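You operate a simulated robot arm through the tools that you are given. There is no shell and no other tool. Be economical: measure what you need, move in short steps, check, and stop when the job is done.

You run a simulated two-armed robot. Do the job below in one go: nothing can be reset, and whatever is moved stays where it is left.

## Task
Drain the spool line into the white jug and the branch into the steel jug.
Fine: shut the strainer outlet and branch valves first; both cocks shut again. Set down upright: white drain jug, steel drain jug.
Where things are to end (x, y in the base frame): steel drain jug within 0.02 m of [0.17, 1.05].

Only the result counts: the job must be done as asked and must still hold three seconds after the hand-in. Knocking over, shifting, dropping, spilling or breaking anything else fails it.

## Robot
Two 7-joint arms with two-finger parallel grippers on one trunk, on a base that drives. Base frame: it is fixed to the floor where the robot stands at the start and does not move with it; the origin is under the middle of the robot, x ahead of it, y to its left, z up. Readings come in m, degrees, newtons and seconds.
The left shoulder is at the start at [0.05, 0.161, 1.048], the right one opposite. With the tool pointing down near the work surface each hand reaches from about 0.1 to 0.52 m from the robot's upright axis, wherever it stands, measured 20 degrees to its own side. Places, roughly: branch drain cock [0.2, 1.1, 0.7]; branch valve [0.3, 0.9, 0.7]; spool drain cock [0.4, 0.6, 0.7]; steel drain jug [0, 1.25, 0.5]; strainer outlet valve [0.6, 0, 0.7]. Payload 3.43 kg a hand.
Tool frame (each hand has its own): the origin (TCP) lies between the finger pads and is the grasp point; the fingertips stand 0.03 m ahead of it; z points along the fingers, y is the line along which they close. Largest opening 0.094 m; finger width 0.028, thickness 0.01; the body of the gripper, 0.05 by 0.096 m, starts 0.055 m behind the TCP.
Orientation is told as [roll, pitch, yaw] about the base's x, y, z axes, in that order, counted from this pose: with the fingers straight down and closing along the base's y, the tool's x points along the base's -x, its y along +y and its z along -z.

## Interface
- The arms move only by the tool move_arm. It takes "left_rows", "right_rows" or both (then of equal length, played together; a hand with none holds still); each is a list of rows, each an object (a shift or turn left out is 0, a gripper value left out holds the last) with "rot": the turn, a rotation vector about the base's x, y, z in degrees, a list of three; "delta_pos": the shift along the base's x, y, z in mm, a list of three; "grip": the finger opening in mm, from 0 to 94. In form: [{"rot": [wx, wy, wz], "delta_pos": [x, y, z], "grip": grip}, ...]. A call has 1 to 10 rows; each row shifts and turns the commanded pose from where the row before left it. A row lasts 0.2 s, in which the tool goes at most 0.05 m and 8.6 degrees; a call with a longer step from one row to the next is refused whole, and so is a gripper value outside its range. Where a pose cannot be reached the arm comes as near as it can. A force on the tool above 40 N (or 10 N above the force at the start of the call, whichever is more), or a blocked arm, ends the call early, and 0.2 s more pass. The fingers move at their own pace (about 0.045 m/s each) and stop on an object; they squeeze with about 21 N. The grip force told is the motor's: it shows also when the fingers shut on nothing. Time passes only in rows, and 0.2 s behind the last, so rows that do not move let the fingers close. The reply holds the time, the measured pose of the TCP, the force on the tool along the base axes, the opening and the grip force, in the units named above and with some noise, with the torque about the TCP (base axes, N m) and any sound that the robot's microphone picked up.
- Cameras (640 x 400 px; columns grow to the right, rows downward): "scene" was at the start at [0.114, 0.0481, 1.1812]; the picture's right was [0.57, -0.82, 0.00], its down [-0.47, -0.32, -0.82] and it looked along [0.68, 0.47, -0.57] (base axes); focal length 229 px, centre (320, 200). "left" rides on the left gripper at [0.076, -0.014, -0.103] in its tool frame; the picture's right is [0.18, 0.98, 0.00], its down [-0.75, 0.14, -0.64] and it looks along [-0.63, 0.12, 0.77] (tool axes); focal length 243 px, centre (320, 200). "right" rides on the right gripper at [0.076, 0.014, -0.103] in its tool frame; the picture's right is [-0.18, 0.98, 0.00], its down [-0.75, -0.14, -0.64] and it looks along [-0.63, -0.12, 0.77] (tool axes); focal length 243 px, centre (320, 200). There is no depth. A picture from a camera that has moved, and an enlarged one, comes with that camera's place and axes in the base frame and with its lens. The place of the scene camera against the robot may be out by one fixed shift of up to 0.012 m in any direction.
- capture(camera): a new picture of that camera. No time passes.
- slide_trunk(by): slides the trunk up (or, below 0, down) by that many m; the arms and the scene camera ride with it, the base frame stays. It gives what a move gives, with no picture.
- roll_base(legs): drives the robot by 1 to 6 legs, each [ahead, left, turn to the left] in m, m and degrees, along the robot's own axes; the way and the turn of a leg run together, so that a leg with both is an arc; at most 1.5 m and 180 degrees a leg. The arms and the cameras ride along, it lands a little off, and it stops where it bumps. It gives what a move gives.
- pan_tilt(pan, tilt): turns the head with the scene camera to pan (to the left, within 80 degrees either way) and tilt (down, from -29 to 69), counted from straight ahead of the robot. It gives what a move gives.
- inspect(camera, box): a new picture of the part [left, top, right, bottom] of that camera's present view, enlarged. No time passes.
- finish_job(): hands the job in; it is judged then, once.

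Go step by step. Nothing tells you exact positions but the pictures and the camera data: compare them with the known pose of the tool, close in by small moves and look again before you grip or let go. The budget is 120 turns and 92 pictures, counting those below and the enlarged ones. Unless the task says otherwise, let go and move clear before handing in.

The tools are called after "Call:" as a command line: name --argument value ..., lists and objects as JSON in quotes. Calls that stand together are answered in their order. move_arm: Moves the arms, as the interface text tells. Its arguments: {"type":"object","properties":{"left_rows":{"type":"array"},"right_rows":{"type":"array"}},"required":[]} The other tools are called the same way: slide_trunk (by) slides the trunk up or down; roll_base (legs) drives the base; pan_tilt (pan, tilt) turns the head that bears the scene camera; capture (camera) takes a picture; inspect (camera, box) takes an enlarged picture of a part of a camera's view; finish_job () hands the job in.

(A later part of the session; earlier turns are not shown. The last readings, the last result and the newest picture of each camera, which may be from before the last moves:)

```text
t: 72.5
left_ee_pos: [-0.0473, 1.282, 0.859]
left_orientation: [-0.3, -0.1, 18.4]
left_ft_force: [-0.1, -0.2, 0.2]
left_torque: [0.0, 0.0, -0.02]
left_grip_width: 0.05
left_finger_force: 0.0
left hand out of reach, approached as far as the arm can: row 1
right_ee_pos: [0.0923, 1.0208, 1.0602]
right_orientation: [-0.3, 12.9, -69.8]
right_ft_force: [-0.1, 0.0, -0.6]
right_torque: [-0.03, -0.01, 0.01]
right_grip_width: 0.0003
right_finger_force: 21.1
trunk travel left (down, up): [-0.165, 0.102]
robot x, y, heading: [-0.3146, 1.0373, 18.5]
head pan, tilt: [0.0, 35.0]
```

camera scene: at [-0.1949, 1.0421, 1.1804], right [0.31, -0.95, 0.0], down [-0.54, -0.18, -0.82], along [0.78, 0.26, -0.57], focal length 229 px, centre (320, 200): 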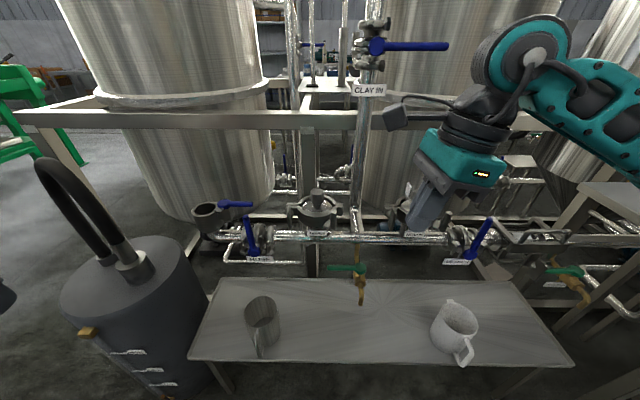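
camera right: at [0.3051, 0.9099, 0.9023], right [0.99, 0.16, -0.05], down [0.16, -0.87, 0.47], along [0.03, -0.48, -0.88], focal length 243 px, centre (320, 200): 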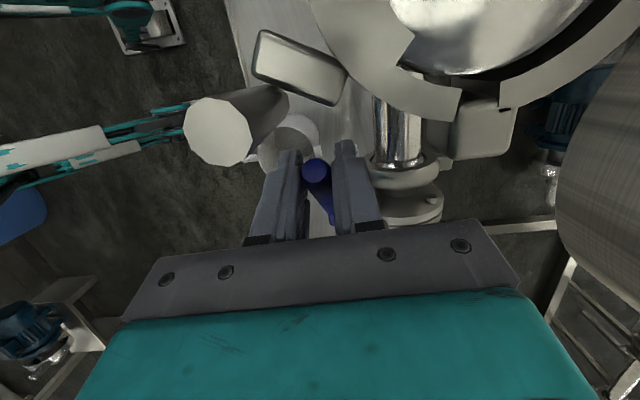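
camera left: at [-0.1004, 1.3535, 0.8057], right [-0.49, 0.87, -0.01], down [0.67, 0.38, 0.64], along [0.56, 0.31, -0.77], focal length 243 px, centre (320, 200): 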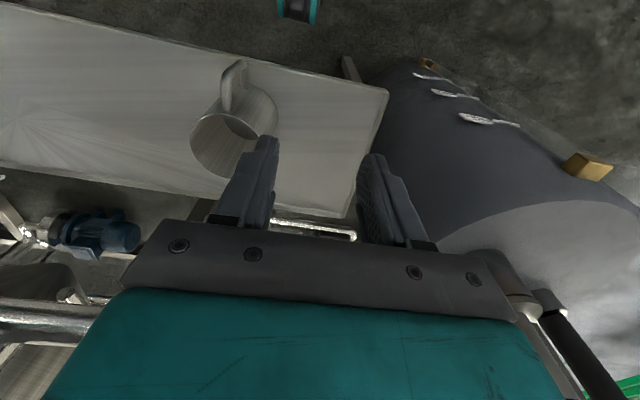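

Now moving above the handle and descending.

Call:
move_arm --left_rows '[{"delta_pos": [32, 8, 0]}, {"delta_pos": [31, 8, 0]}, {"delta_pos": [0, 0, -40]}, {"delta_pos": [0, 0, -40]}, {"delta_pos": [0, 0, -40]}, {"delta_pos": [0, 0, -40]}]'

Call:
capture --camera "left"

```text
t: 73.9
left_ee_pos: [-0.0435, 1.3653, 0.794]
left_orientation: [-0.5, -0.3, 18.4]
left_ft_force: [0.6, 0.3, -0.3]
left_torque: [0.01, -0.01, -0.02]
left_grip_width: 0.05
left_finger_force: 0.1
left hand out of reach, approached as far as the arm can: row 1, 2, 3, 4, 5, 6
right_ee_pos: [0.0934, 1.0184, 1.0599]
right_orientation: [-0.4, 12.8, -69.8]
right_ft_force: [0.2, 0.2, -0.7]
right_torque: [-0.02, 0.01, 0.0]
right_grip_width: 0.0
right_finger_force: 20.7
trunk travel left (down, up): [-0.165, 0.102]
robot x, y, heading: [-0.3176, 1.0354, 18.4]
head pan, tilt: [0.0, 35.0]
```

```text
31 pictures are left
camera left: at [-0.1139, 1.3283, 0.8975], right [-0.48, 0.87, -0.01], down [0.67, 0.37, 0.64], along [0.57, 0.31, -0.77], focal length 243 px, centre (320, 200)
```

left: 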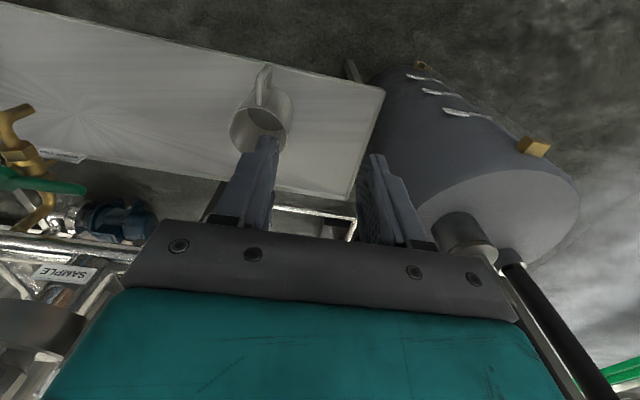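

The arm gets stuck in a joint limit with this yaw. I'll raise to a reachable height first, then test with the hand yawed 45° outward.

Call:
move_arm --left_rows '[{"delta_pos": [0, 0, 50]}, {"delta_pos": [0, 0, 50]}, {"delta_pos": [0, 0, 50]}, {"delta_pos": [0, 0, 50]}, {"delta_pos": [0, 0, 50]}, {"delta_pos": [0, 0, 50]}]'

Call:
move_arm --left_rows '[{"rot": [0, 0, 8.5]}, {"rot": [0, 0, 8.5]}, {"rot": [0, 0, 8.5]}, {"rot": [0, 0, 8.5]}, {"rot": [0, 0, 8.5]}, {"delta_pos": [0, 0, -50]}, {"delta_pos": [0, 0, -50]}, {"delta_pos": [0, 0, -50]}, {"delta_pos": [0, 0, -50]}]'

```text
t: 75.3
left_ee_pos: [-0.0417, 1.3664, 1.0937]
left_orientation: [-0.3, 0.0, 18.4]
left_ft_force: [0.3, 0.3, 0.6]
left_torque: [0.0, 0.01, -0.04]
left_grip_width: 0.0502
left_finger_force: 0.1
right_ee_pos: [0.0932, 1.0188, 1.0606]
right_orientation: [-0.2, 12.8, -69.8]
right_ft_force: [0.3, -0.1, -0.6]
right_torque: [0.0, -0.02, 0.0]
right_grip_width: 0.0
right_finger_force: 21.4
trunk travel left (down, up): [-0.165, 0.102]
robot x, y, heading: [-0.3137, 1.0418, 18.5]
head pan, tilt: [0.0, 35.0]
```

```text
t: 77.3
left_ee_pos: [-0.0426, 1.3628, 0.8957]
left_orientation: [-0.3, -0.1, 61.1]
left_ft_force: [0.2, -0.2, -0.5]
left_torque: [0.0, -0.04, 0.02]
left_grip_width: 0.0501
left_finger_force: 0.1
right_ee_pos: [0.0944, 1.0191, 1.0607]
right_orientation: [-0.3, 12.9, -69.7]
right_ft_force: [0.0, -0.1, 0.7]
right_torque: [-0.01, 0.0, 0.0]
right_grip_width: 0.0001
right_finger_force: 20.9
trunk travel left (down, up): [-0.165, 0.102]
robot x, y, heading: [-0.3201, 1.0358, 18.4]
head pan, tilt: [0.0, 35.0]
```

Call:
move_arm --left_rows '[{"delta_pos": [20, -20, -40]}, {"delta_pos": [20, -20, -40]}, {"delta_pos": [18, -20, -40]}, {"delta_pos": [0, 0, -40]}, {"delta_pos": [0, 0, -40]}]'

Call:
capture --camera "left"

```text
t: 78.5
left_ee_pos: [-0.038, 1.3673, 0.797]
left_orientation: [-0.4, -0.1, 60.9]
left_ft_force: [0.2, -0.8, 0.1]
left_torque: [0.0, 0.0, 0.01]
left_grip_width: 0.0498
left_finger_force: 0.0
left hand out of reach, approached as far as the arm can: row 2, 3, 4, 5
right_ee_pos: [0.0935, 1.0189, 1.0605]
right_orientation: [-0.5, 12.8, -69.9]
right_ft_force: [0.4, -0.8, 0.4]
right_torque: [-0.01, 0.02, -0.01]
right_grip_width: 0.0
right_finger_force: 21.0
trunk travel left (down, up): [-0.165, 0.102]
robot x, y, heading: [-0.3179, 1.035, 18.2]
head pan, tilt: [0.0, 35.0]
```

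```text
30 pictures are left
camera left: at [-0.0645, 1.2939, 0.8998], right [-0.95, 0.32, -0.01], down [0.24, 0.73, 0.64], along [0.21, 0.61, -0.77], focal length 243 px, centre (320, 200)
```

left: 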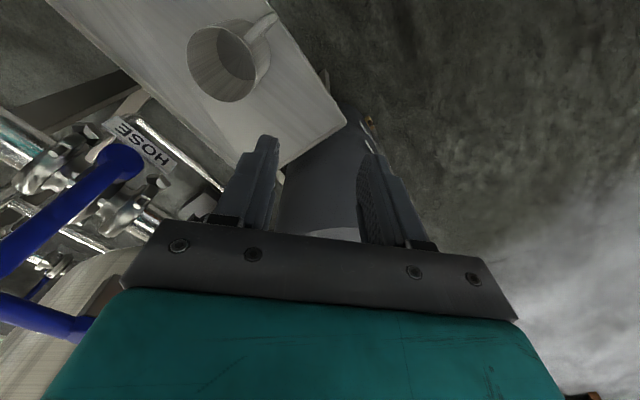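

The limit doesn't depend on yaw but on how far inward the hand is. I'll move the base right and a bit back, so that the jug lies further out to the left of the robot, then lower there.

Call:
move_arm --left_rows '[{"rot": [0, 0, -8.5], "delta_pos": [0, 0, 40]}, {"rot": [0, 0, -8.5], "delta_pos": [0, 0, 40]}, {"rot": [0, 0, -8.5]}, {"rot": [0, 0, -8.5]}, {"rot": [0, 0, -8.5]}]'

Call:
roll_base --legs '[[0, -0.22, 0]]'

Call:
move_arm --left_rows '[{"delta_pos": [-11, 33, 0]}, {"delta_pos": [-11, 33, 0]}, {"delta_pos": [-11, 33, 0]}, {"delta_pos": [-11, 33, -20]}, {"delta_pos": [0, 0, -45]}, {"delta_pos": [0, 0, -45]}, {"delta_pos": [0, 0, -45]}, {"delta_pos": [0, 0, -45]}]'

```text
t: 79.7
left_ee_pos: [-0.04, 1.3659, 0.8753]
left_orientation: [-0.4, -0.2, 18.3]
left_ft_force: [-0.6, 0.2, -0.7]
left_torque: [0.0, -0.01, -0.01]
left_grip_width: 0.0499
left_finger_force: 0.1
right_ee_pos: [0.093, 1.0197, 1.0598]
right_orientation: [-0.4, 12.8, -69.7]
right_ft_force: [0.3, 0.1, -1.0]
right_torque: [-0.02, -0.02, 0.0]
right_grip_width: 0.0002
right_finger_force: 21.0
trunk travel left (down, up): [-0.165, 0.102]
robot x, y, heading: [-0.3177, 1.034, 18.0]
head pan, tilt: [0.0, 35.0]
```

```text
t: 81.4
left_ee_pos: [0.0302, 1.1574, 0.8756]
left_orientation: [-0.2, -0.1, 18.5]
left_ft_force: [0.4, -1.1, 0.3]
left_torque: [-0.01, 0.0, 0.02]
left_grip_width: 0.0502
left_finger_force: 0.1
right_ee_pos: [0.1619, 0.8117, 1.0601]
right_orientation: [-0.4, 12.9, -69.7]
right_ft_force: [-0.2, 1.0, -0.6]
right_torque: [0.0, 0.05, -0.01]
right_grip_width: 0.0
right_finger_force: 21.0
trunk travel left (down, up): [-0.165, 0.102]
robot x, y, heading: [-0.248, 0.8298, 18.3]
head pan, tilt: [0.0, 35.0]
```

```text
t: 83.2
left_ee_pos: [-0.0243, 1.2913, 0.7432]
left_orientation: [-0.3, -0.2, 18.5]
left_ft_force: [-0.5, 0.1, -0.2]
left_torque: [-0.01, 0.02, 0.0]
left_grip_width: 0.0499
left_finger_force: 0.1
left hand out of reach, approached as far as the arm can: row 7, 8
right_ee_pos: [0.1626, 0.8112, 1.0598]
right_orientation: [-0.4, 12.8, -69.7]
right_ft_force: [0.4, -0.9, 0.4]
right_torque: [-0.02, 0.02, 0.01]
right_grip_width: 0.0
right_finger_force: 21.2
trunk travel left (down, up): [-0.165, 0.102]
robot x, y, heading: [-0.2437, 0.8301, 18.5]
head pan, tilt: [0.0, 35.0]
```

Let me look at the left arm's posture to understand the limit.

Call:
pan_tilt --pan 45 --tilt 45

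Call:
capture --camera "scene"

```text
t: 84.3
left_ee_pos: [-0.0271, 1.2904, 0.7447]
left_orientation: [-0.3, -0.2, 18.5]
left_ft_force: [-0.1, 0.8, -0.2]
left_torque: [0.02, -0.01, -0.01]
left_grip_width: 0.0499
left_finger_force: 0.1
right_ee_pos: [0.1623, 0.812, 1.0606]
right_orientation: [-0.4, 12.8, -69.6]
right_ft_force: [0.3, -0.1, 0.6]
right_torque: [0.02, 0.0, 0.01]
right_grip_width: 0.0001
right_finger_force: 20.6
trunk travel left (down, up): [-0.165, 0.102]
robot x, y, heading: [-0.2474, 0.8296, 18.4]
head pan, tilt: [45.0, 45.0]
```

```text
29 pictures are left
camera scene: at [-0.1721, 0.9115, 1.2556], right [0.89, -0.45, 0.0], down [-0.32, -0.63, -0.71], along [0.32, 0.63, -0.71], focal length 229 px, centre (320, 200)
```

scene: 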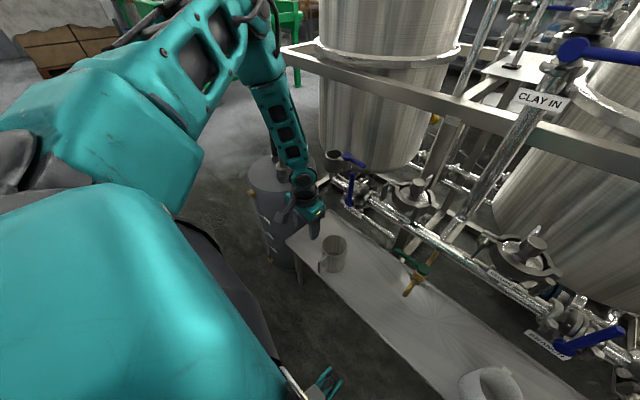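

The elbow is up and the forearm is already vertical; more horizontal extension and a lower trunk are what's needed. Backing off, lowering trunk fully, then extending to the handle.

Call:
move_arm --left_rows '[{"delta_pos": [0, 0, 45]}, {"delta_pos": [0, 0, 45]}, {"delta_pos": [0, 0, 45]}]'

Call:
roll_base --legs '[[-0.14, 0.15, 0]]'

Call:
move_arm --left_rows '[{"delta_pos": [46, 0, 0]}, {"delta_pos": [46, 0, 0]}, {"delta_pos": [46, -5, 0]}, {"delta_pos": [20, -35, 0]}, {"delta_pos": [0, -45, 0]}]'

Call:
slide_trunk --by -0.16

```text
t: 85.1
left_ee_pos: [-0.0246, 1.2878, 0.8793]
left_orientation: [-0.3, -0.2, 18.4]
left_ft_force: [0.5, 0.9, -0.3]
left_torque: [-0.02, 0.01, 0.01]
left_grip_width: 0.0501
left_finger_force: 0.0
right_ee_pos: [0.1616, 0.8115, 1.0604]
right_orientation: [-0.3, 12.8, -69.7]
right_ft_force: [0.2, 0.3, 0.3]
right_torque: [0.0, -0.02, 0.01]
right_grip_width: 0.0001
right_finger_force: 21.2
trunk travel left (down, up): [-0.165, 0.102]
robot x, y, heading: [-0.2473, 0.8267, 18.4]
head pan, tilt: [45.0, 45.0]
```

```text
t: 86.7
left_ee_pos: [-0.2052, 1.3897, 0.8778]
left_orientation: [-0.3, -0.2, 18.3]
left_ft_force: [-0.7, 0.9, -1.0]
left_torque: [-0.01, -0.02, 0.02]
left_grip_width: 0.05
left_finger_force: 0.0
right_ee_pos: [-0.0179, 0.9127, 1.0606]
right_orientation: [-0.3, 12.8, -69.9]
right_ft_force: [0.2, -0.1, 0.2]
right_torque: [-0.02, -0.03, -0.01]
right_grip_width: 0.0
right_finger_force: 21.3
trunk travel left (down, up): [-0.165, 0.102]
robot x, y, heading: [-0.4259, 0.9285, 18.2]
head pan, tilt: [45.0, 45.0]
```

```text
t: 87.9
left_ee_pos: [-0.0425, 1.3015, 0.8794]
left_orientation: [-0.4, -0.1, 18.4]
left_ft_force: [0.4, -0.4, -0.6]
left_torque: [0.06, 0.0, 0.0]
left_grip_width: 0.0502
left_finger_force: 0.0
right_ee_pos: [-0.0179, 0.9115, 1.0613]
right_orientation: [-0.4, 12.9, -69.8]
right_ft_force: [-0.2, -0.3, 0.4]
right_torque: [-0.02, -0.01, 0.01]
right_grip_width: 0.0
right_finger_force: 21.2
trunk travel left (down, up): [-0.165, 0.102]
robot x, y, heading: [-0.4302, 0.9283, 18.1]
head pan, tilt: [45.0, 45.0]
```

```text
t: 89.8
left_ee_pos: [-0.044, 1.301, 0.7196]
left_orientation: [-0.3, -0.1, 18.2]
left_ft_force: [-0.1, 0.3, 0.7]
left_torque: [0.0, 0.01, -0.01]
left_grip_width: 0.0503
left_finger_force: 0.0
right_ee_pos: [-0.0175, 0.9133, 0.9011]
right_orientation: [-0.4, 13.0, -69.8]
right_ft_force: [0.0, 0.2, 0.1]
right_torque: [0.0, 0.0, 0.01]
right_grip_width: 0.0
right_finger_force: 21.2
trunk travel left (down, up): [-0.005, 0.262]
robot x, y, heading: [-0.43, 0.9283, 18.3]
head pan, tilt: [45.0, 45.0]
```

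Continuing: extend to above the handle and descend toward z≈0.6.

Call:
move_arm --left_rows '[{"delta_pos": [30, -2, 0]}, {"delta_pos": [28, -1, 0]}, {"delta_pos": [0, 0, -40]}, {"delta_pos": [0, 0, -40]}, {"delta_pos": [0, 0, -20]}]'

Call:
capture --camera "left"

```text
t: 91.0
left_ee_pos: [-0.0602, 1.3223, 0.6753]
left_orientation: [-0.3, -0.2, 18.3]
left_ft_force: [-1.1, 0.5, 0.1]
left_torque: [-0.02, 0.01, 0.01]
left_grip_width: 0.05
left_finger_force: 0.2
left hand out of reach, approached as far as the arm can: row 1, 2, 3, 4, 5
right_ee_pos: [-0.0177, 0.9114, 0.9014]
right_orientation: [-0.5, 12.8, -69.8]
right_ft_force: [0.2, 0.1, 0.2]
right_torque: [0.01, -0.02, 0.02]
right_grip_width: 0.0
right_finger_force: 20.8
trunk travel left (down, up): [-0.005, 0.262]
robot x, y, heading: [-0.427, 0.9314, 18.2]
head pan, tilt: [45.0, 45.0]
```

```text
28 pictures are left
camera left: at [-0.1301, 1.2851, 0.7783], right [-0.48, 0.88, -0.01], down [0.67, 0.37, 0.64], along [0.57, 0.31, -0.77], focal length 243 px, centre (320, 200)
```

left: 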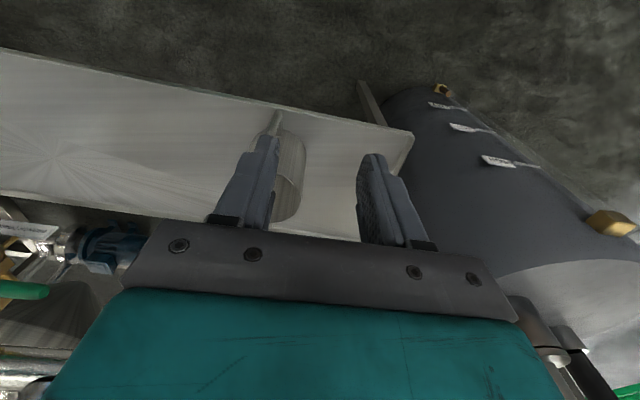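

The wrist is locking at its straight (singular) posture; the right hand succeeded because it was tilted sideways. I'll tilt the left hand inward, lower, and then untilt.

Call:
move_arm --left_rows '[{"delta_pos": [-5, 0, 45]}, {"delta_pos": [-5, 0, 45]}, {"rot": [-8.07, -2.69, 0]}, {"rot": [-8.07, -2.69, 0]}, {"rot": [-8.07, -2.69, 0]}, {"rot": [-8.07, -2.69, 0]}, {"delta_pos": [0, 0, -45]}, {"delta_pos": [0, 0, -45]}, {"delta_pos": [0, 0, -45]}, {"delta_pos": [0, 0, -40]}]'

```text
t: 93.2
left_ee_pos: [-0.1126, 1.314, 0.6602]
left_orientation: [-34.1, -0.2, 18.5]
left_ft_force: [0.7, 1.0, -0.1]
left_torque: [0.04, -0.01, 0.02]
left_grip_width: 0.0501
left_finger_force: 0.0
left hand out of reach, approached as far as the arm can: row 8, 9, 10
right_ee_pos: [-0.0184, 0.9122, 0.9006]
right_orientation: [-0.3, 12.9, -69.9]
right_ft_force: [-0.2, 0.4, -0.4]
right_torque: [-0.02, 0.01, -0.02]
right_grip_width: 0.0
right_finger_force: 21.5
trunk travel left (down, up): [-0.005, 0.262]
robot x, y, heading: [-0.4294, 0.9254, 17.8]
head pan, tilt: [45.0, 45.0]
```

The left arm's elbow posture blocks it. The right arm has a lower-elbow posture; I'll test how low the right hand can go in the free space here.

Call:
move_arm --right_rows '[{"delta_pos": [0, 0, -50]}, {"delta_pos": [0, 0, -50]}, {"delta_pos": [0, 0, -50]}, {"delta_pos": [0, 0, -50]}, {"delta_pos": [0, 0, -50]}, {"delta_pos": [0, 0, -50]}, {"delta_pos": [0, 0, -50]}, {"delta_pos": [0, 0, -50]}]'

Call:
pan_tilt --pan -30 --tilt 45

Call:
capture --camera "scene"

```text
t: 95.0
left_ee_pos: [-0.1123, 1.3127, 0.6619]
left_orientation: [-34.2, -0.2, 18.4]
left_ft_force: [-1.1, -0.1, 0.0]
left_torque: [-0.01, 0.01, 0.01]
left_grip_width: 0.05
left_finger_force: 0.1
right_ee_pos: [-0.0172, 0.91, 0.4991]
right_orientation: [-0.2, 12.9, -69.8]
right_ft_force: [0.2, 0.0, 1.3]
right_torque: [0.02, 0.0, -0.02]
right_grip_width: 0.0
right_finger_force: 21.0
trunk travel left (down, up): [-0.005, 0.262]
robot x, y, heading: [-0.4265, 0.9321, 18.1]
head pan, tilt: [45.0, 45.0]
```

```text
t: 96.4
left_ee_pos: [-0.1117, 1.3128, 0.6595]
left_orientation: [-34.2, -0.2, 18.5]
left_ft_force: [0.5, 0.5, 0.0]
left_torque: [-0.04, -0.04, -0.01]
left_grip_width: 0.0498
left_finger_force: 0.1
right_ee_pos: [-0.0181, 0.9102, 0.5]
right_orientation: [-0.4, 12.8, -69.8]
right_ft_force: [0.5, 0.2, -0.7]
right_torque: [-0.03, -0.03, -0.01]
right_grip_width: 0.0
right_finger_force: 20.6
trunk travel left (down, up): [-0.005, 0.262]
robot x, y, heading: [-0.4289, 0.9299, 18.6]
head pan, tilt: [-30.0, 45.0]
```

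```text
27 pictures are left
camera scene: at [-0.3091, 0.9235, 1.0956], right [-0.2, -0.98, 0.0], down [-0.69, 0.14, -0.71], along [0.69, -0.14, -0.71], focal length 229 px, centre (320, 200)
```

scene: 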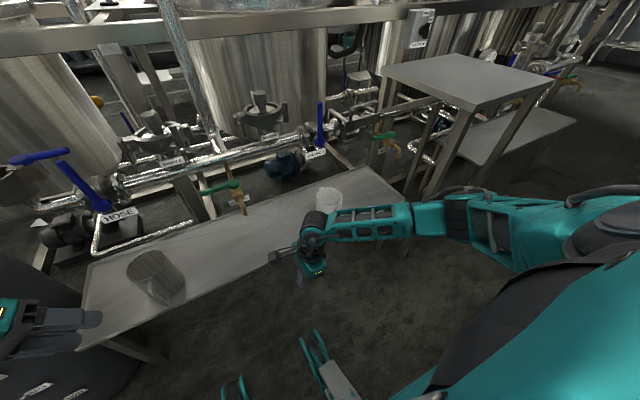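

The right arm goes down easily. Now rotating it to close side-to-side (yaw aligned with the line) for handle grips.

Call:
move_arm --right_rows '[{"rot": [-6.1, -2, 0], "delta_pos": [0, 0, 40]}, {"rot": [-5.8, -2, 0]}, {"rot": [0, 0, 8.5], "grip": 50}, {"rot": [0, 0, 8.5]}, {"rot": [0, 0, 8.5]}, {"rot": [0, 0, 8.5]}, {"rot": [0, 0, 8.5]}, {"rot": [0, 0, 8.5]}, {"rot": [0, 0, 8.5]}, {"rot": [0, 0, 8.5]}]'

Call:
move_arm --right_rows '[{"rot": [0, 0, 8.5]}, {"rot": [0, 0, 8.5]}, {"rot": [0, 0, 3]}]'

```text
t: 98.6
left_ee_pos: [-0.1117, 1.3132, 0.6607]
left_orientation: [-34.2, -0.2, 18.6]
left_ft_force: [0.6, 0.5, 0.2]
left_torque: [0.01, 0.0, -0.04]
left_grip_width: 0.0501
left_finger_force: 0.0
right_ee_pos: [-0.0173, 0.9107, 0.5405]
right_orientation: [-0.7, 0.3, -1.7]
right_ft_force: [0.2, 0.1, 0.2]
right_torque: [0.01, 0.0, -0.01]
right_grip_width: 0.0503
right_finger_force: 0.0
trunk travel left (down, up): [-0.005, 0.262]
robot x, y, heading: [-0.4298, 0.9272, 18.1]
head pan, tilt: [-30.0, 45.0]
```

```text
t: 99.4
left_ee_pos: [-0.1124, 1.3133, 0.6616]
left_orientation: [-34.2, -0.2, 18.4]
left_ft_force: [0.7, -0.6, -0.7]
left_torque: [-0.02, 0.03, 0.0]
left_grip_width: 0.0499
left_finger_force: 0.0
right_ee_pos: [-0.017, 0.9122, 0.5405]
right_orientation: [-0.7, 0.3, 18.3]
right_ft_force: [-0.1, 0.6, -0.2]
right_torque: [0.03, 0.0, -0.01]
right_grip_width: 0.0499
right_finger_force: 0.1
trunk travel left (down, up): [-0.005, 0.262]
robot x, y, heading: [-0.4269, 0.9272, 18.3]
head pan, tilt: [-30.0, 45.0]
```

Right hand is ready. Raising the left hand clear, then driving left so that the right hand faces the steel jug's handle.

Call:
move_arm --left_rows '[{"delta_pos": [0, 0, 50]}, {"delta_pos": [0, 0, 50]}, {"delta_pos": [0, 0, 50]}, {"delta_pos": [0, 0, 50], "rot": [8.07, 2.69, 0]}, {"delta_pos": [-20, -20, 35], "rot": [8.07, 2.69, 0]}, {"delta_pos": [-20, -20, 35], "rot": [8.07, 2.69, 0]}, {"delta_pos": [-20, -20, 35], "rot": [8.07, 2.69, 0]}]'

Call:
roll_base --legs '[[0, 0.355, 0]]'

Call:
capture --camera "right"

```text
t: 101.0
left_ee_pos: [-0.1745, 1.2496, 0.9652]
left_orientation: [-0.1, -0.1, 18.5]
left_ft_force: [1.0, -0.7, 0.1]
left_torque: [-0.02, -0.04, 0.01]
left_grip_width: 0.0498
left_finger_force: 0.2
right_ee_pos: [-0.0167, 0.9123, 0.5396]
right_orientation: [-0.8, 0.2, 18.2]
right_ft_force: [0.0, 0.2, -0.4]
right_torque: [0.0, -0.02, 0.06]
right_grip_width: 0.05
right_finger_force: 0.1
trunk travel left (down, up): [-0.005, 0.262]
robot x, y, heading: [-0.429, 0.9284, 18.3]
head pan, tilt: [-30.0, 45.0]
```

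```text
t: 103.3
left_ee_pos: [-0.2864, 1.5931, 0.9657]
left_orientation: [-0.3, -0.2, 18.3]
left_ft_force: [-0.1, 0.2, -0.3]
left_torque: [-0.02, 0.01, 0.0]
left_grip_width: 0.05
left_finger_force: 0.0
right_ee_pos: [-0.1306, 1.2545, 0.5405]
right_orientation: [-0.7, 0.3, 18.1]
right_ft_force: [0.4, -0.3, 0.7]
right_torque: [0.01, 0.02, 0.0]
right_grip_width: 0.0502
right_finger_force: 0.1
trunk travel left (down, up): [-0.005, 0.262]
robot x, y, heading: [-0.541, 1.2713, 18.1]
head pan, tilt: [-30.0, 45.0]
```

```text
26 pictures are left
camera right: at [-0.206, 1.2455, 0.6416], right [-0.13, 0.99, -0.01], down [0.76, 0.11, 0.64], along [0.64, 0.07, -0.77], focal length 243 px, centre (320, 200)
```

right: 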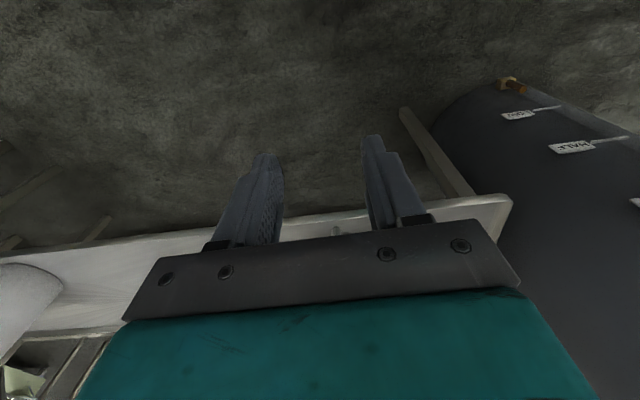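

The handle peeks out just ahead. Raising the hand a bit and moving closer to view the handle between the fingers.

Call:
move_arm --right_rows '[{"delta_pos": [0, 0, 40]}, {"delta_pos": [3, -8, 35]}, {"delta_pos": [28, 9, 0]}, {"delta_pos": [28, 9, 0]}, {"delta_pos": [28, 9, 0]}, {"delta_pos": [28, 9, 0]}]'

Call:
capture --camera "right"

Call:
pan_tilt --pan 0 --tilt 45

Call:
capture --camera "scene"

```text
t: 104.7
left_ee_pos: [-0.2874, 1.5929, 0.9649]
left_orientation: [-0.3, -0.1, 18.2]
left_ft_force: [0.0, 0.7, -0.3]
left_torque: [-0.01, -0.01, -0.02]
left_grip_width: 0.05
left_finger_force: 0.0
right_ee_pos: [-0.0151, 1.2839, 0.6146]
right_orientation: [-0.6, 0.5, 18.2]
right_ft_force: [-1.0, 0.8, 0.3]
right_torque: [0.02, 0.01, 0.02]
right_grip_width: 0.05
right_finger_force: 0.1
trunk travel left (down, up): [-0.005, 0.262]
robot x, y, heading: [-0.5401, 1.2694, 18.5]
head pan, tilt: [-30.0, 45.0]
```

```text
25 pictures are left
camera right: at [-0.0906, 1.2726, 0.717], right [-0.13, 0.99, -0.01], down [0.76, 0.11, 0.64], along [0.63, 0.07, -0.77], focal length 243 px, centre (320, 200)
```

right: 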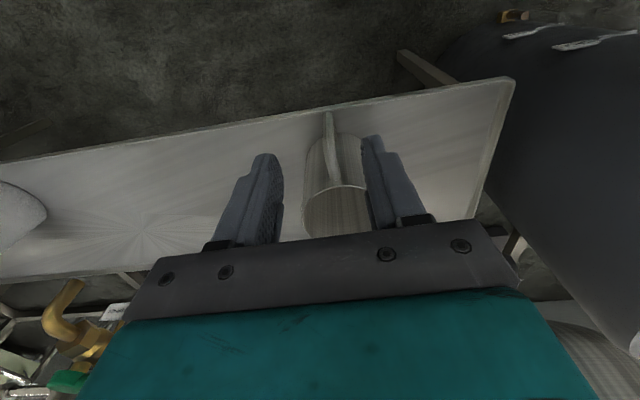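

```text
t: 105.7
left_ee_pos: [-0.2882, 1.594, 0.9644]
left_orientation: [-0.3, -0.1, 18.3]
left_ft_force: [0.6, 0.2, 0.6]
left_torque: [0.02, 0.03, 0.02]
left_grip_width: 0.0503
left_finger_force: 0.0
right_ee_pos: [-0.0149, 1.2817, 0.6152]
right_orientation: [-0.7, 0.3, 18.1]
right_ft_force: [-0.2, 0.3, -0.1]
right_torque: [0.01, 0.0, 0.04]
right_grip_width: 0.0498
right_finger_force: 0.0
trunk travel left (down, up): [-0.005, 0.262]
robot x, y, heading: [-0.5476, 1.2717, 18.2]
head pan, tilt: [0.0, 45.0]
```

```text
24 pictures are left
camera scene: at [-0.4245, 1.3085, 1.0956], right [0.31, -0.95, 0.0], down [-0.67, -0.22, -0.71], along [0.67, 0.22, -0.71], focal length 229 px, centre (320, 200)
```

scene: 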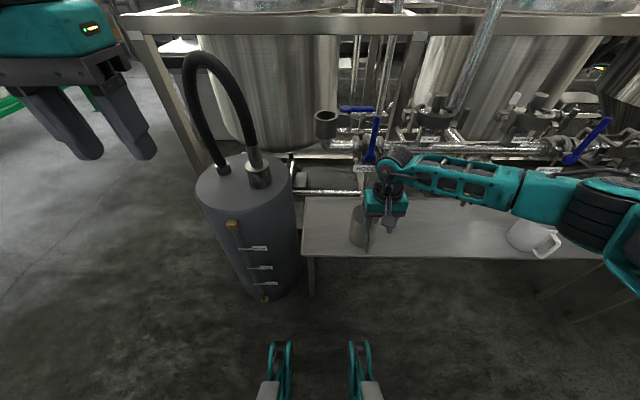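

Call:
inspect --camera "right" --box '[260, 90, 400, 250]'

```text
2.50 times, centred on (330, 170) of right
camera zoom: at [-0.091, 1.2724, 0.717], right [-0.13, 0.99, -0.01], down [0.76, 0.11, 0.64], along [0.64, 0.07, -0.77], focal length 606 px, centre (295, 275)
```

zoom: 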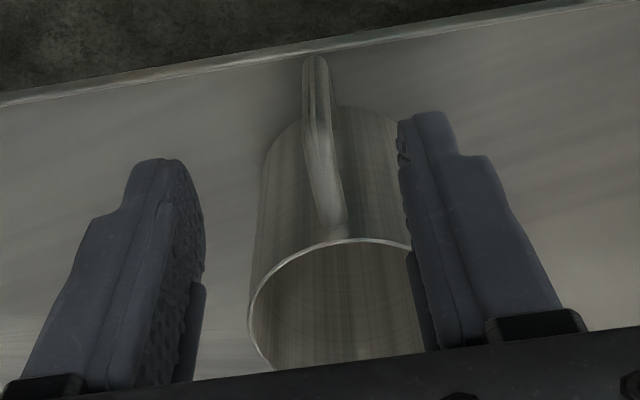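

Handle outer bar ≈ u 0.425, v 1.22, z 0.43–0.485. Moving over it and lowering to z≈0.465.

Call:
move_arm --right_rows '[{"delta_pos": [20, 6, 0]}, {"delta_pos": [19, 6, 0]}, {"delta_pos": [0, 0, -40]}, {"delta_pos": [0, 0, -40]}, {"delta_pos": [0, 0, -40]}, {"delta_pos": [0, 0, -29]}]'

Call:
capture --camera "right"

```text
t: 107.1
left_ee_pos: [-0.2878, 1.5934, 0.9658]
left_orientation: [-0.4, -0.1, 18.3]
left_ft_force: [0.0, -0.5, -0.9]
left_torque: [0.01, -0.04, -0.02]
left_grip_width: 0.0502
left_finger_force: 0.0
right_ee_pos: [0.0235, 1.2954, 0.4656]
right_orientation: [-0.7, 0.3, 18.2]
right_ft_force: [1.1, 0.2, -0.2]
right_torque: [0.0, 0.01, 0.01]
right_grip_width: 0.0501
right_finger_force: 0.1
trunk travel left (down, up): [-0.005, 0.262]
robot x, y, heading: [-0.5381, 1.2711, 18.2]
head pan, tilt: [0.0, 45.0]
```

```text
22 pictures are left
camera right: at [-0.0521, 1.2857, 0.5673], right [-0.13, 0.99, -0.01], down [0.76, 0.11, 0.64], along [0.64, 0.07, -0.77], focal length 243 px, centre (320, 200)
```

right: 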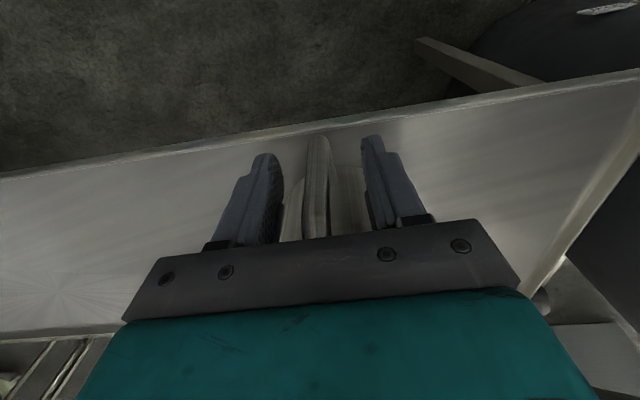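

The handle is centred between the fingers. Closing and lifting 25 mm.

Call:
move_arm --right_rows '[{"grip": 0}, {"grip": 0}, {"grip": 0}, {"grip": 0}, {"delta_pos": [0, 0, 10]}, {"delta_pos": [0, 0, 15]}, {"delta_pos": [0, 0, 0]}]'

Call:
inspect --camera "scene" --box '[290, 130, 490, 270]'

```text
t: 108.7
left_ee_pos: [-0.2877, 1.5933, 0.9648]
left_orientation: [-0.3, -0.1, 18.3]
left_ft_force: [-0.4, -0.2, -0.3]
left_torque: [0.01, -0.01, -0.02]
left_grip_width: 0.05
left_finger_force: 0.0
right_ee_pos: [0.0236, 1.2965, 0.4901]
right_orientation: [-0.6, 0.3, 18.1]
right_ft_force: [-0.6, -0.5, -1.7]
right_torque: [-0.05, 0.07, 0.01]
right_grip_width: 0.0154
right_finger_force: 20.7
trunk travel left (down, up): [-0.005, 0.262]
robot x, y, heading: [-0.5366, 1.2746, 18.3]
head pan, tilt: [0.0, 45.0]
```

```text
2.86 times, centred on (390, 200) of scene
camera zoom: at [-0.4244, 1.3085, 1.0955], right [0.31, -0.95, 0.0], down [-0.67, -0.22, -0.71], along [0.67, 0.22, -0.71], focal length 654 px, centre (120, 200)
```

zoom: 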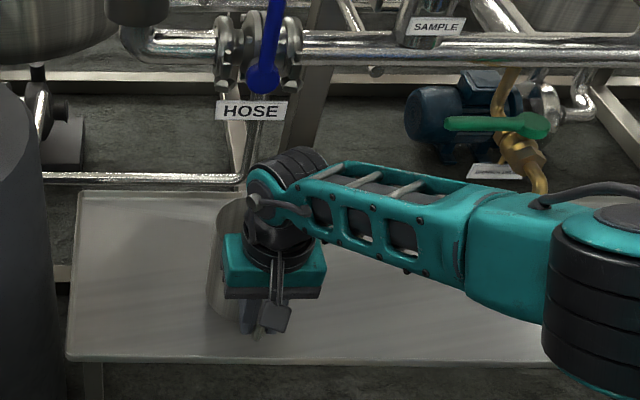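

The jug lifted cleanly (weight ~1.7 N, no tilt). Driving the base right 28 cm to bring it under the branch spout.

Call:
roll_base --legs '[[0, -0.285, 0]]'

Call:
capture --camera "right"

Call:
inspect --camera "scene" --box '[270, 100, 450, 270]'

```text
t: 110.7
left_ee_pos: [-0.1993, 1.3262, 0.9638]
left_orientation: [-0.3, -0.1, 18.3]
left_ft_force: [0.7, 0.2, 0.1]
left_torque: [0.0, 0.02, 0.03]
left_grip_width: 0.0501
left_finger_force: 0.0
right_ee_pos: [0.1119, 1.0286, 0.49]
right_orientation: [-0.7, 0.4, 18.1]
right_ft_force: [0.8, 0.1, -1.6]
right_torque: [-0.06, 0.05, 0.02]
right_grip_width: 0.0155
right_finger_force: 21.0
trunk travel left (down, up): [-0.005, 0.262]
robot x, y, heading: [-0.4505, 0.9986, 18.0]
head pan, tilt: [0.0, 45.0]
```

```text
20 pictures are left
camera right: at [0.0364, 1.0182, 0.5915], right [-0.13, 0.99, -0.01], down [0.76, 0.11, 0.64], along [0.64, 0.07, -0.77], focal length 243 px, centre (320, 200)
```

right: 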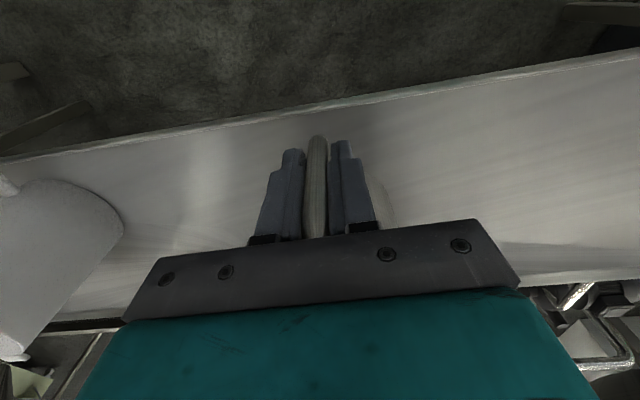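

```text
2.35 times, centred on (360, 185) of scene
camera zoom: at [-0.3359, 1.0404, 1.0955], right [0.31, -0.95, 0.0], down [-0.67, -0.22, -0.71], along [0.67, 0.22, -0.71], focal length 539 px, centre (226, 235)
```

zoom: 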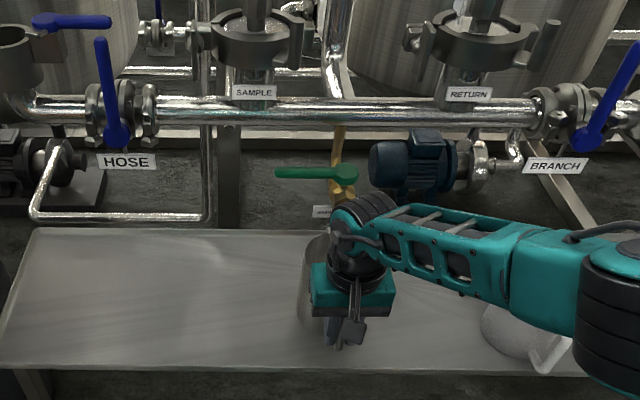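

Adjusting 28 mm toward me and lowering the jug onto the bench, then releasing and backing away to measure.

Call:
move_arm --right_rows '[{"delta_pos": [-12.4, -7.3, 0]}, {"delta_pos": [-12.3, -7.2, 0]}, {"delta_pos": [0, 0, -15]}, {"delta_pos": [0, 0, -9]}]'

Call:
move_arm --right_rows '[{"grip": 50}, {"grip": 50}, {"grip": 50}, {"delta_pos": [0, 0, 40]}, {"delta_pos": [0, 0, 40]}, {"delta_pos": [-28, -9, 20]}, {"delta_pos": [-28, -9, 0]}, {"delta_pos": [-28, -9, 0]}, {"delta_pos": [-28, -9, 0]}]'

Call:
capture --camera "right"

Call:
inspect --camera "scene" --box '[260, 100, 460, 290]'

```text
t: 111.7
left_ee_pos: [-0.1999, 1.3252, 0.9665]
left_orientation: [-0.3, 0.0, 18.2]
left_ft_force: [0.6, 0.3, 0.2]
left_torque: [0.0, 0.05, -0.02]
left_grip_width: 0.0501
left_finger_force: 0.0
right_ee_pos: [0.0864, 1.0135, 0.4658]
right_orientation: [-0.8, 0.2, 18.1]
right_ft_force: [-1.5, -1.6, 3.8]
right_torque: [0.14, -0.02, 0.02]
right_grip_width: 0.0155
right_finger_force: 21.0
trunk travel left (down, up): [-0.005, 0.262]
robot x, y, heading: [-0.4525, 1.0049, 18.0]
head pan, tilt: [0.0, 45.0]
```

```text
t: 113.7
left_ee_pos: [-0.1991, 1.3257, 0.9657]
left_orientation: [-0.3, 0.0, 18.3]
left_ft_force: [0.0, 0.2, 0.7]
left_torque: [0.02, 0.0, -0.02]
left_grip_width: 0.05
left_finger_force: 0.1
right_ee_pos: [-0.0263, 0.9773, 0.5673]
right_orientation: [-0.7, 0.3, 18.1]
right_ft_force: [-0.2, -0.5, -0.7]
right_torque: [-0.01, 0.0, -0.02]
right_grip_width: 0.0499
right_finger_force: 0.1
trunk travel left (down, up): [-0.005, 0.262]
robot x, y, heading: [-0.4533, 1.0032, 18.3]
head pan, tilt: [0.0, 45.0]
```

```text
18 pictures are left
camera right: at [-0.1025, 0.9673, 0.6689], right [-0.13, 0.99, -0.01], down [0.76, 0.11, 0.64], along [0.64, 0.07, -0.77], focal length 243 px, centre (320, 200)
```

right: 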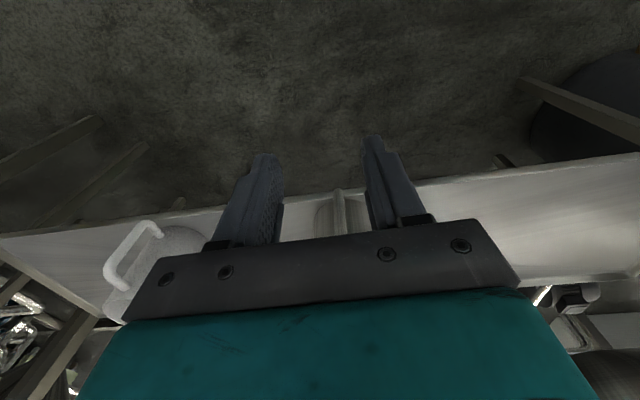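

```text
2.11 times, centred on (360, 195) of scene
camera zoom: at [-0.3361, 1.0404, 1.0956], right [0.31, -0.95, 0.0], down [-0.67, -0.22, -0.71], along [0.67, 0.22, -0.71], focal length 482 px, centre (236, 210)
```

zoom: 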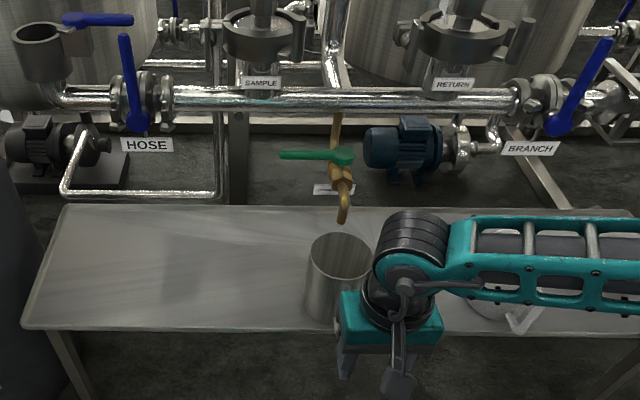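

The steel jug stands upright at ≈(0.167,1.042), under the branch spout. Now I'll pitch the right hand forward as a closed poking rod to work the cock's green lever.

Call:
move_arm --right_rows '[{"delta_pos": [0, 0, 45], "grip": 0}, {"delta_pos": [0, 0, 45]}, {"rot": [2.69, -8.06, 0]}, {"rot": [2.69, -8.06, 0]}, {"rot": [2.69, -8.06, 0]}, {"rot": [2.69, -8.06, 0]}, {"rot": [2.69, -8.06, 0]}, {"rot": [2.69, -8.06, 0]}, {"rot": [2.69, -8.06, 0]}, {"rot": [2.69, -8.06, 0]}]'

Call:
capture --camera "right"

```text
t: 115.9
left_ee_pos: [-0.1987, 1.3245, 0.9652]
left_orientation: [-0.2, -0.1, 18.3]
left_ft_force: [-0.4, 0.5, -0.4]
left_torque: [0.05, 0.01, -0.03]
left_grip_width: 0.05
left_finger_force: 0.1
right_ee_pos: [-0.0434, 1.0516, 0.7029]
right_orientation: [-0.1, -67.7, 17.4]
right_ft_force: [0.0, 0.0, -0.4]
right_torque: [0.02, 0.03, -0.01]
right_grip_width: 0.0001
right_finger_force: 21.0
right hand out of reach, approached as far as the arm can: row 7, 8, 9, 10
trunk travel left (down, up): [-0.005, 0.262]
robot x, y, heading: [-0.451, 1.0093, 18.2]
head pan, tilt: [0.0, 45.0]
```

```text
16 pictures are left
camera right: at [-0.1649, 1.0269, 0.67], right [-0.23, 0.96, 0.17], down [-0.25, -0.23, 0.94], along [0.94, 0.17, 0.29], focal length 243 px, centre (320, 200)
```

right: 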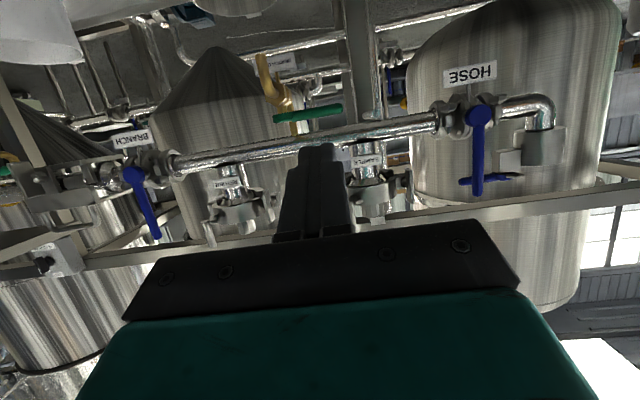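

Lever now localised: pivot ≈ (u 0.55, v 0.935, z 0.655), tip v ≈ 1.027; spout tip ≈ (u 0.50, v 0.937, z 0.58), directly over the jug. Extending the rod forward, above the lever's outer end.

Call:
move_arm --right_rows '[{"delta_pos": [38, 12.6, 0]}, {"delta_pos": [38, 12.6, 0]}, {"delta_pos": [38, 12.6, 0]}, {"delta_pos": [38, 12.6, 0]}, {"delta_pos": [38, 12.6, 0]}]'

Call:
capture --camera "right"

Call:
inspect --camera "scene" --box '[270, 110, 450, 270]'

```text
t: 117.1
left_ee_pos: [-0.2006, 1.3252, 0.964]
left_orientation: [-0.3, -0.1, 18.3]
left_ft_force: [-0.2, -0.6, -0.3]
left_torque: [0.01, -0.01, 0.0]
left_grip_width: 0.0502
left_finger_force: 0.1
right_ee_pos: [0.1463, 1.1187, 0.7033]
right_orientation: [0.2, -67.6, 17.6]
right_ft_force: [-0.7, 0.6, 1.0]
right_torque: [0.02, -0.02, 0.02]
right_grip_width: 0.0
right_finger_force: 20.5
right hand out of reach, approached as far as the arm can: row 1
trunk travel left (down, up): [-0.005, 0.262]
robot x, y, heading: [-0.4549, 1.0043, 18.3]
head pan, tilt: [0.0, 45.0]
```

```text
15 pictures are left
camera right: at [0.0245, 1.0926, 0.6708], right [-0.23, 0.96, 0.17], down [-0.25, -0.23, 0.94], along [0.94, 0.18, 0.29], focal length 243 px, centre (320, 200)
```

right: 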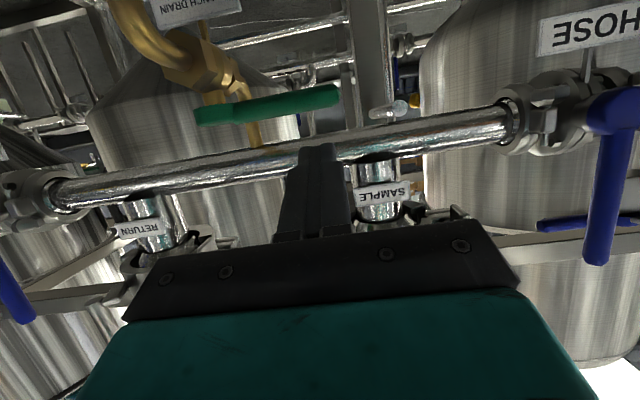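

```text
2.50 times, centred on (360, 190) of scene
camera zoom: at [-0.3361, 1.0404, 1.0955], right [0.31, -0.95, 0.0], down [-0.67, -0.22, -0.71], along [0.67, 0.22, -0.71], focal length 573 px, centre (220, 225)
```

zoom: 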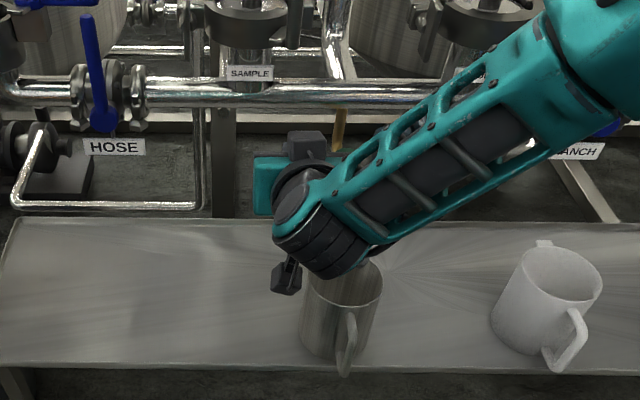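

"BRANCH DRAIN" is confirmed. Advancing 42 mm so the rod tip lies above the lever's outer end, then pressing down gently.

Call:
move_arm --right_rows '[{"delta_pos": [21, 3, 0]}, {"delta_pos": [21, 3, 0]}, {"delta_pos": [0, 0, -12]}, {"delta_pos": [0, 0, -12]}, {"delta_pos": [0, 0, -12]}]'

Call:
capture --camera "right"

```text
t: 118.3
left_ee_pos: [-0.2006, 1.3253, 0.9663]
left_orientation: [-0.3, -0.3, 18.3]
left_ft_force: [0.0, 0.6, -0.8]
left_torque: [0.01, -0.03, -0.01]
left_grip_width: 0.0503
left_finger_force: 0.1
right_ee_pos: [0.1926, 1.132, 0.6828]
right_orientation: [-0.4, -68.7, 17.3]
right_ft_force: [4.8, -3.7, 28.7]
right_torque: [0.13, -0.63, 0.13]
right_grip_width: 0.0
right_finger_force: 21.0
right hand out of reach, approached as far as the arm can: row 4, 5
trunk travel left (down, up): [-0.005, 0.262]
robot x, y, heading: [-0.4513, 1.0081, 18.1]
head pan, tilt: [0.0, 45.0]
```

```text
13 pictures are left
camera right: at [0.0718, 1.1089, 0.6482], right [-0.22, 0.96, 0.17], down [-0.27, -0.23, 0.94], along [0.94, 0.16, 0.31], focal length 243 px, centre (320, 200)
```

right: 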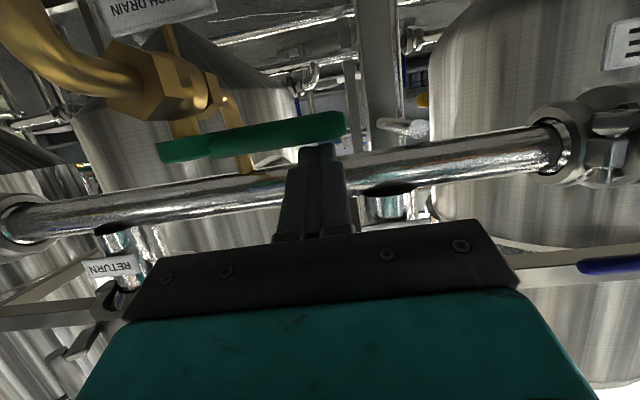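

Contact with the lever at ~29 N but the arm pose is at its limit. I'll lift, relax the pitch by 20°, and press again, watching position vs force.

Call:
move_arm --right_rows '[{"delta_pos": [0, 0, 30]}, {"rot": [-2.2, 6.6, 0]}, {"rot": [-2.2, 6.6, 0]}, {"rot": [-2.2, 6.6, 0], "delta_pos": [6, 2, 0]}]'

Call:
move_arm --right_rows '[{"delta_pos": [0, 0, -12]}, {"delta_pos": [0, 0, -12]}, {"delta_pos": [0, 0, -10]}, {"delta_pos": [0, 0, -10]}]'

```text
t: 119.3
left_ee_pos: [-0.1991, 1.3247, 0.9649]
left_orientation: [-0.3, 0.0, 18.3]
left_ft_force: [1.3, 0.1, -0.3]
left_torque: [0.0, 0.01, 0.02]
left_grip_width: 0.0498
left_finger_force: 0.0
right_ee_pos: [0.1939, 1.1365, 0.7036]
right_orientation: [-0.1, -46.7, 18.0]
right_ft_force: [0.4, 0.1, 0.3]
right_torque: [-0.01, 0.0, -0.01]
right_grip_width: 0.0
right_finger_force: 20.9
trunk travel left (down, up): [-0.005, 0.262]
robot x, y, heading: [-0.4512, 1.0067, 18.5]
head pan, tilt: [0.0, 45.0]
```

```text
t: 120.4
left_ee_pos: [-0.1993, 1.3269, 0.9646]
left_orientation: [-0.3, -0.1, 18.4]
left_ft_force: [-1.7, -0.1, -0.1]
left_torque: [-0.02, 0.03, 0.03]
left_grip_width: 0.0499
left_finger_force: 0.0
right_ee_pos: [0.2012, 1.1387, 0.6739]
right_orientation: [-0.1, -48.3, 17.9]
right_ft_force: [1.0, 2.3, 11.2]
right_torque: [-0.12, 0.05, 0.04]
right_grip_width: 0.0
right_finger_force: 21.0
trunk travel left (down, up): [-0.005, 0.262]
robot x, y, heading: [-0.4521, 1.0026, 18.7]
head pan, tilt: [0.0, 45.0]
stopped in row 4 (right hand): the force on the tool passed its limit (the readings are from after the stop); the commanded pose is now the measured one
```

Call:
capture --camera "right"

```text
12 pictures are left
camera right: at [0.0764, 1.1131, 0.6829], right [-0.18, 0.97, 0.14], down [0.06, -0.13, 0.99], along [0.98, 0.19, -0.04], focal length 243 px, centre (320, 200)
```

right: 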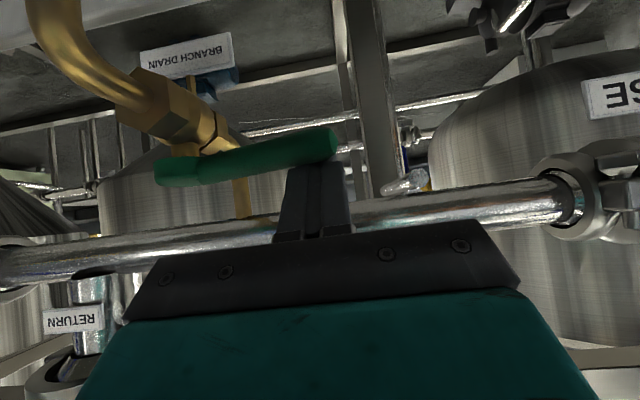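

The cock's stem faces up-toward the robot at 45°, so the lever should swing toward me-and-down. I'll hook the finger slightly behind the lever and pull along that direction.

Call:
move_arm --right_rows '[{"delta_pos": [4.2, 1.4, 5]}, {"delta_pos": [9.5, 3.2, -11]}, {"delta_pos": [-7, -2.3, -6.7]}, {"delta_pos": [-7, -2.3, -6.7]}, {"delta_pos": [-7, -2.3, -6.7]}, {"delta_pos": [-7, -2.3, -6.7]}]'

Call:
capture --camera "right"

```text
t: 121.2
left_ee_pos: [-0.1991, 1.3262, 0.9656]
left_orientation: [-0.3, -0.1, 18.3]
left_ft_force: [-0.2, 0.8, -0.1]
left_torque: [-0.02, -0.03, -0.03]
left_grip_width: 0.0501
left_finger_force: 0.0
right_ee_pos: [0.2149, 1.1448, 0.6708]
right_orientation: [0.0, -49.4, 17.7]
right_ft_force: [1.7, 1.1, 6.8]
right_torque: [-0.07, 0.01, 0.06]
right_grip_width: 0.0
right_finger_force: 20.9
trunk travel left (down, up): [-0.005, 0.262]
robot x, y, heading: [-0.4504, 1.0043, 18.1]
head pan, tilt: [0.0, 45.0]
stopped in row 3 (right hand): the force on the tool passed its limit (the readings are from after the stop); the commanded pose is now the measured one
```

```text
11 pictures are left
camera right: at [0.0911, 1.1186, 0.6789], right [-0.18, 0.97, 0.14], down [0.05, -0.13, 0.99], along [0.98, 0.19, -0.02], focal length 243 px, centre (320, 200)
```

right: 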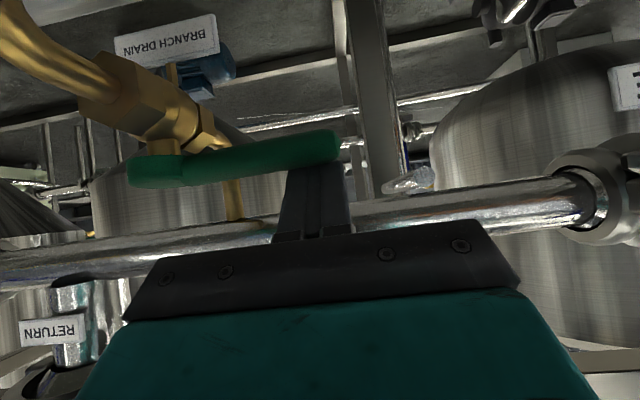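

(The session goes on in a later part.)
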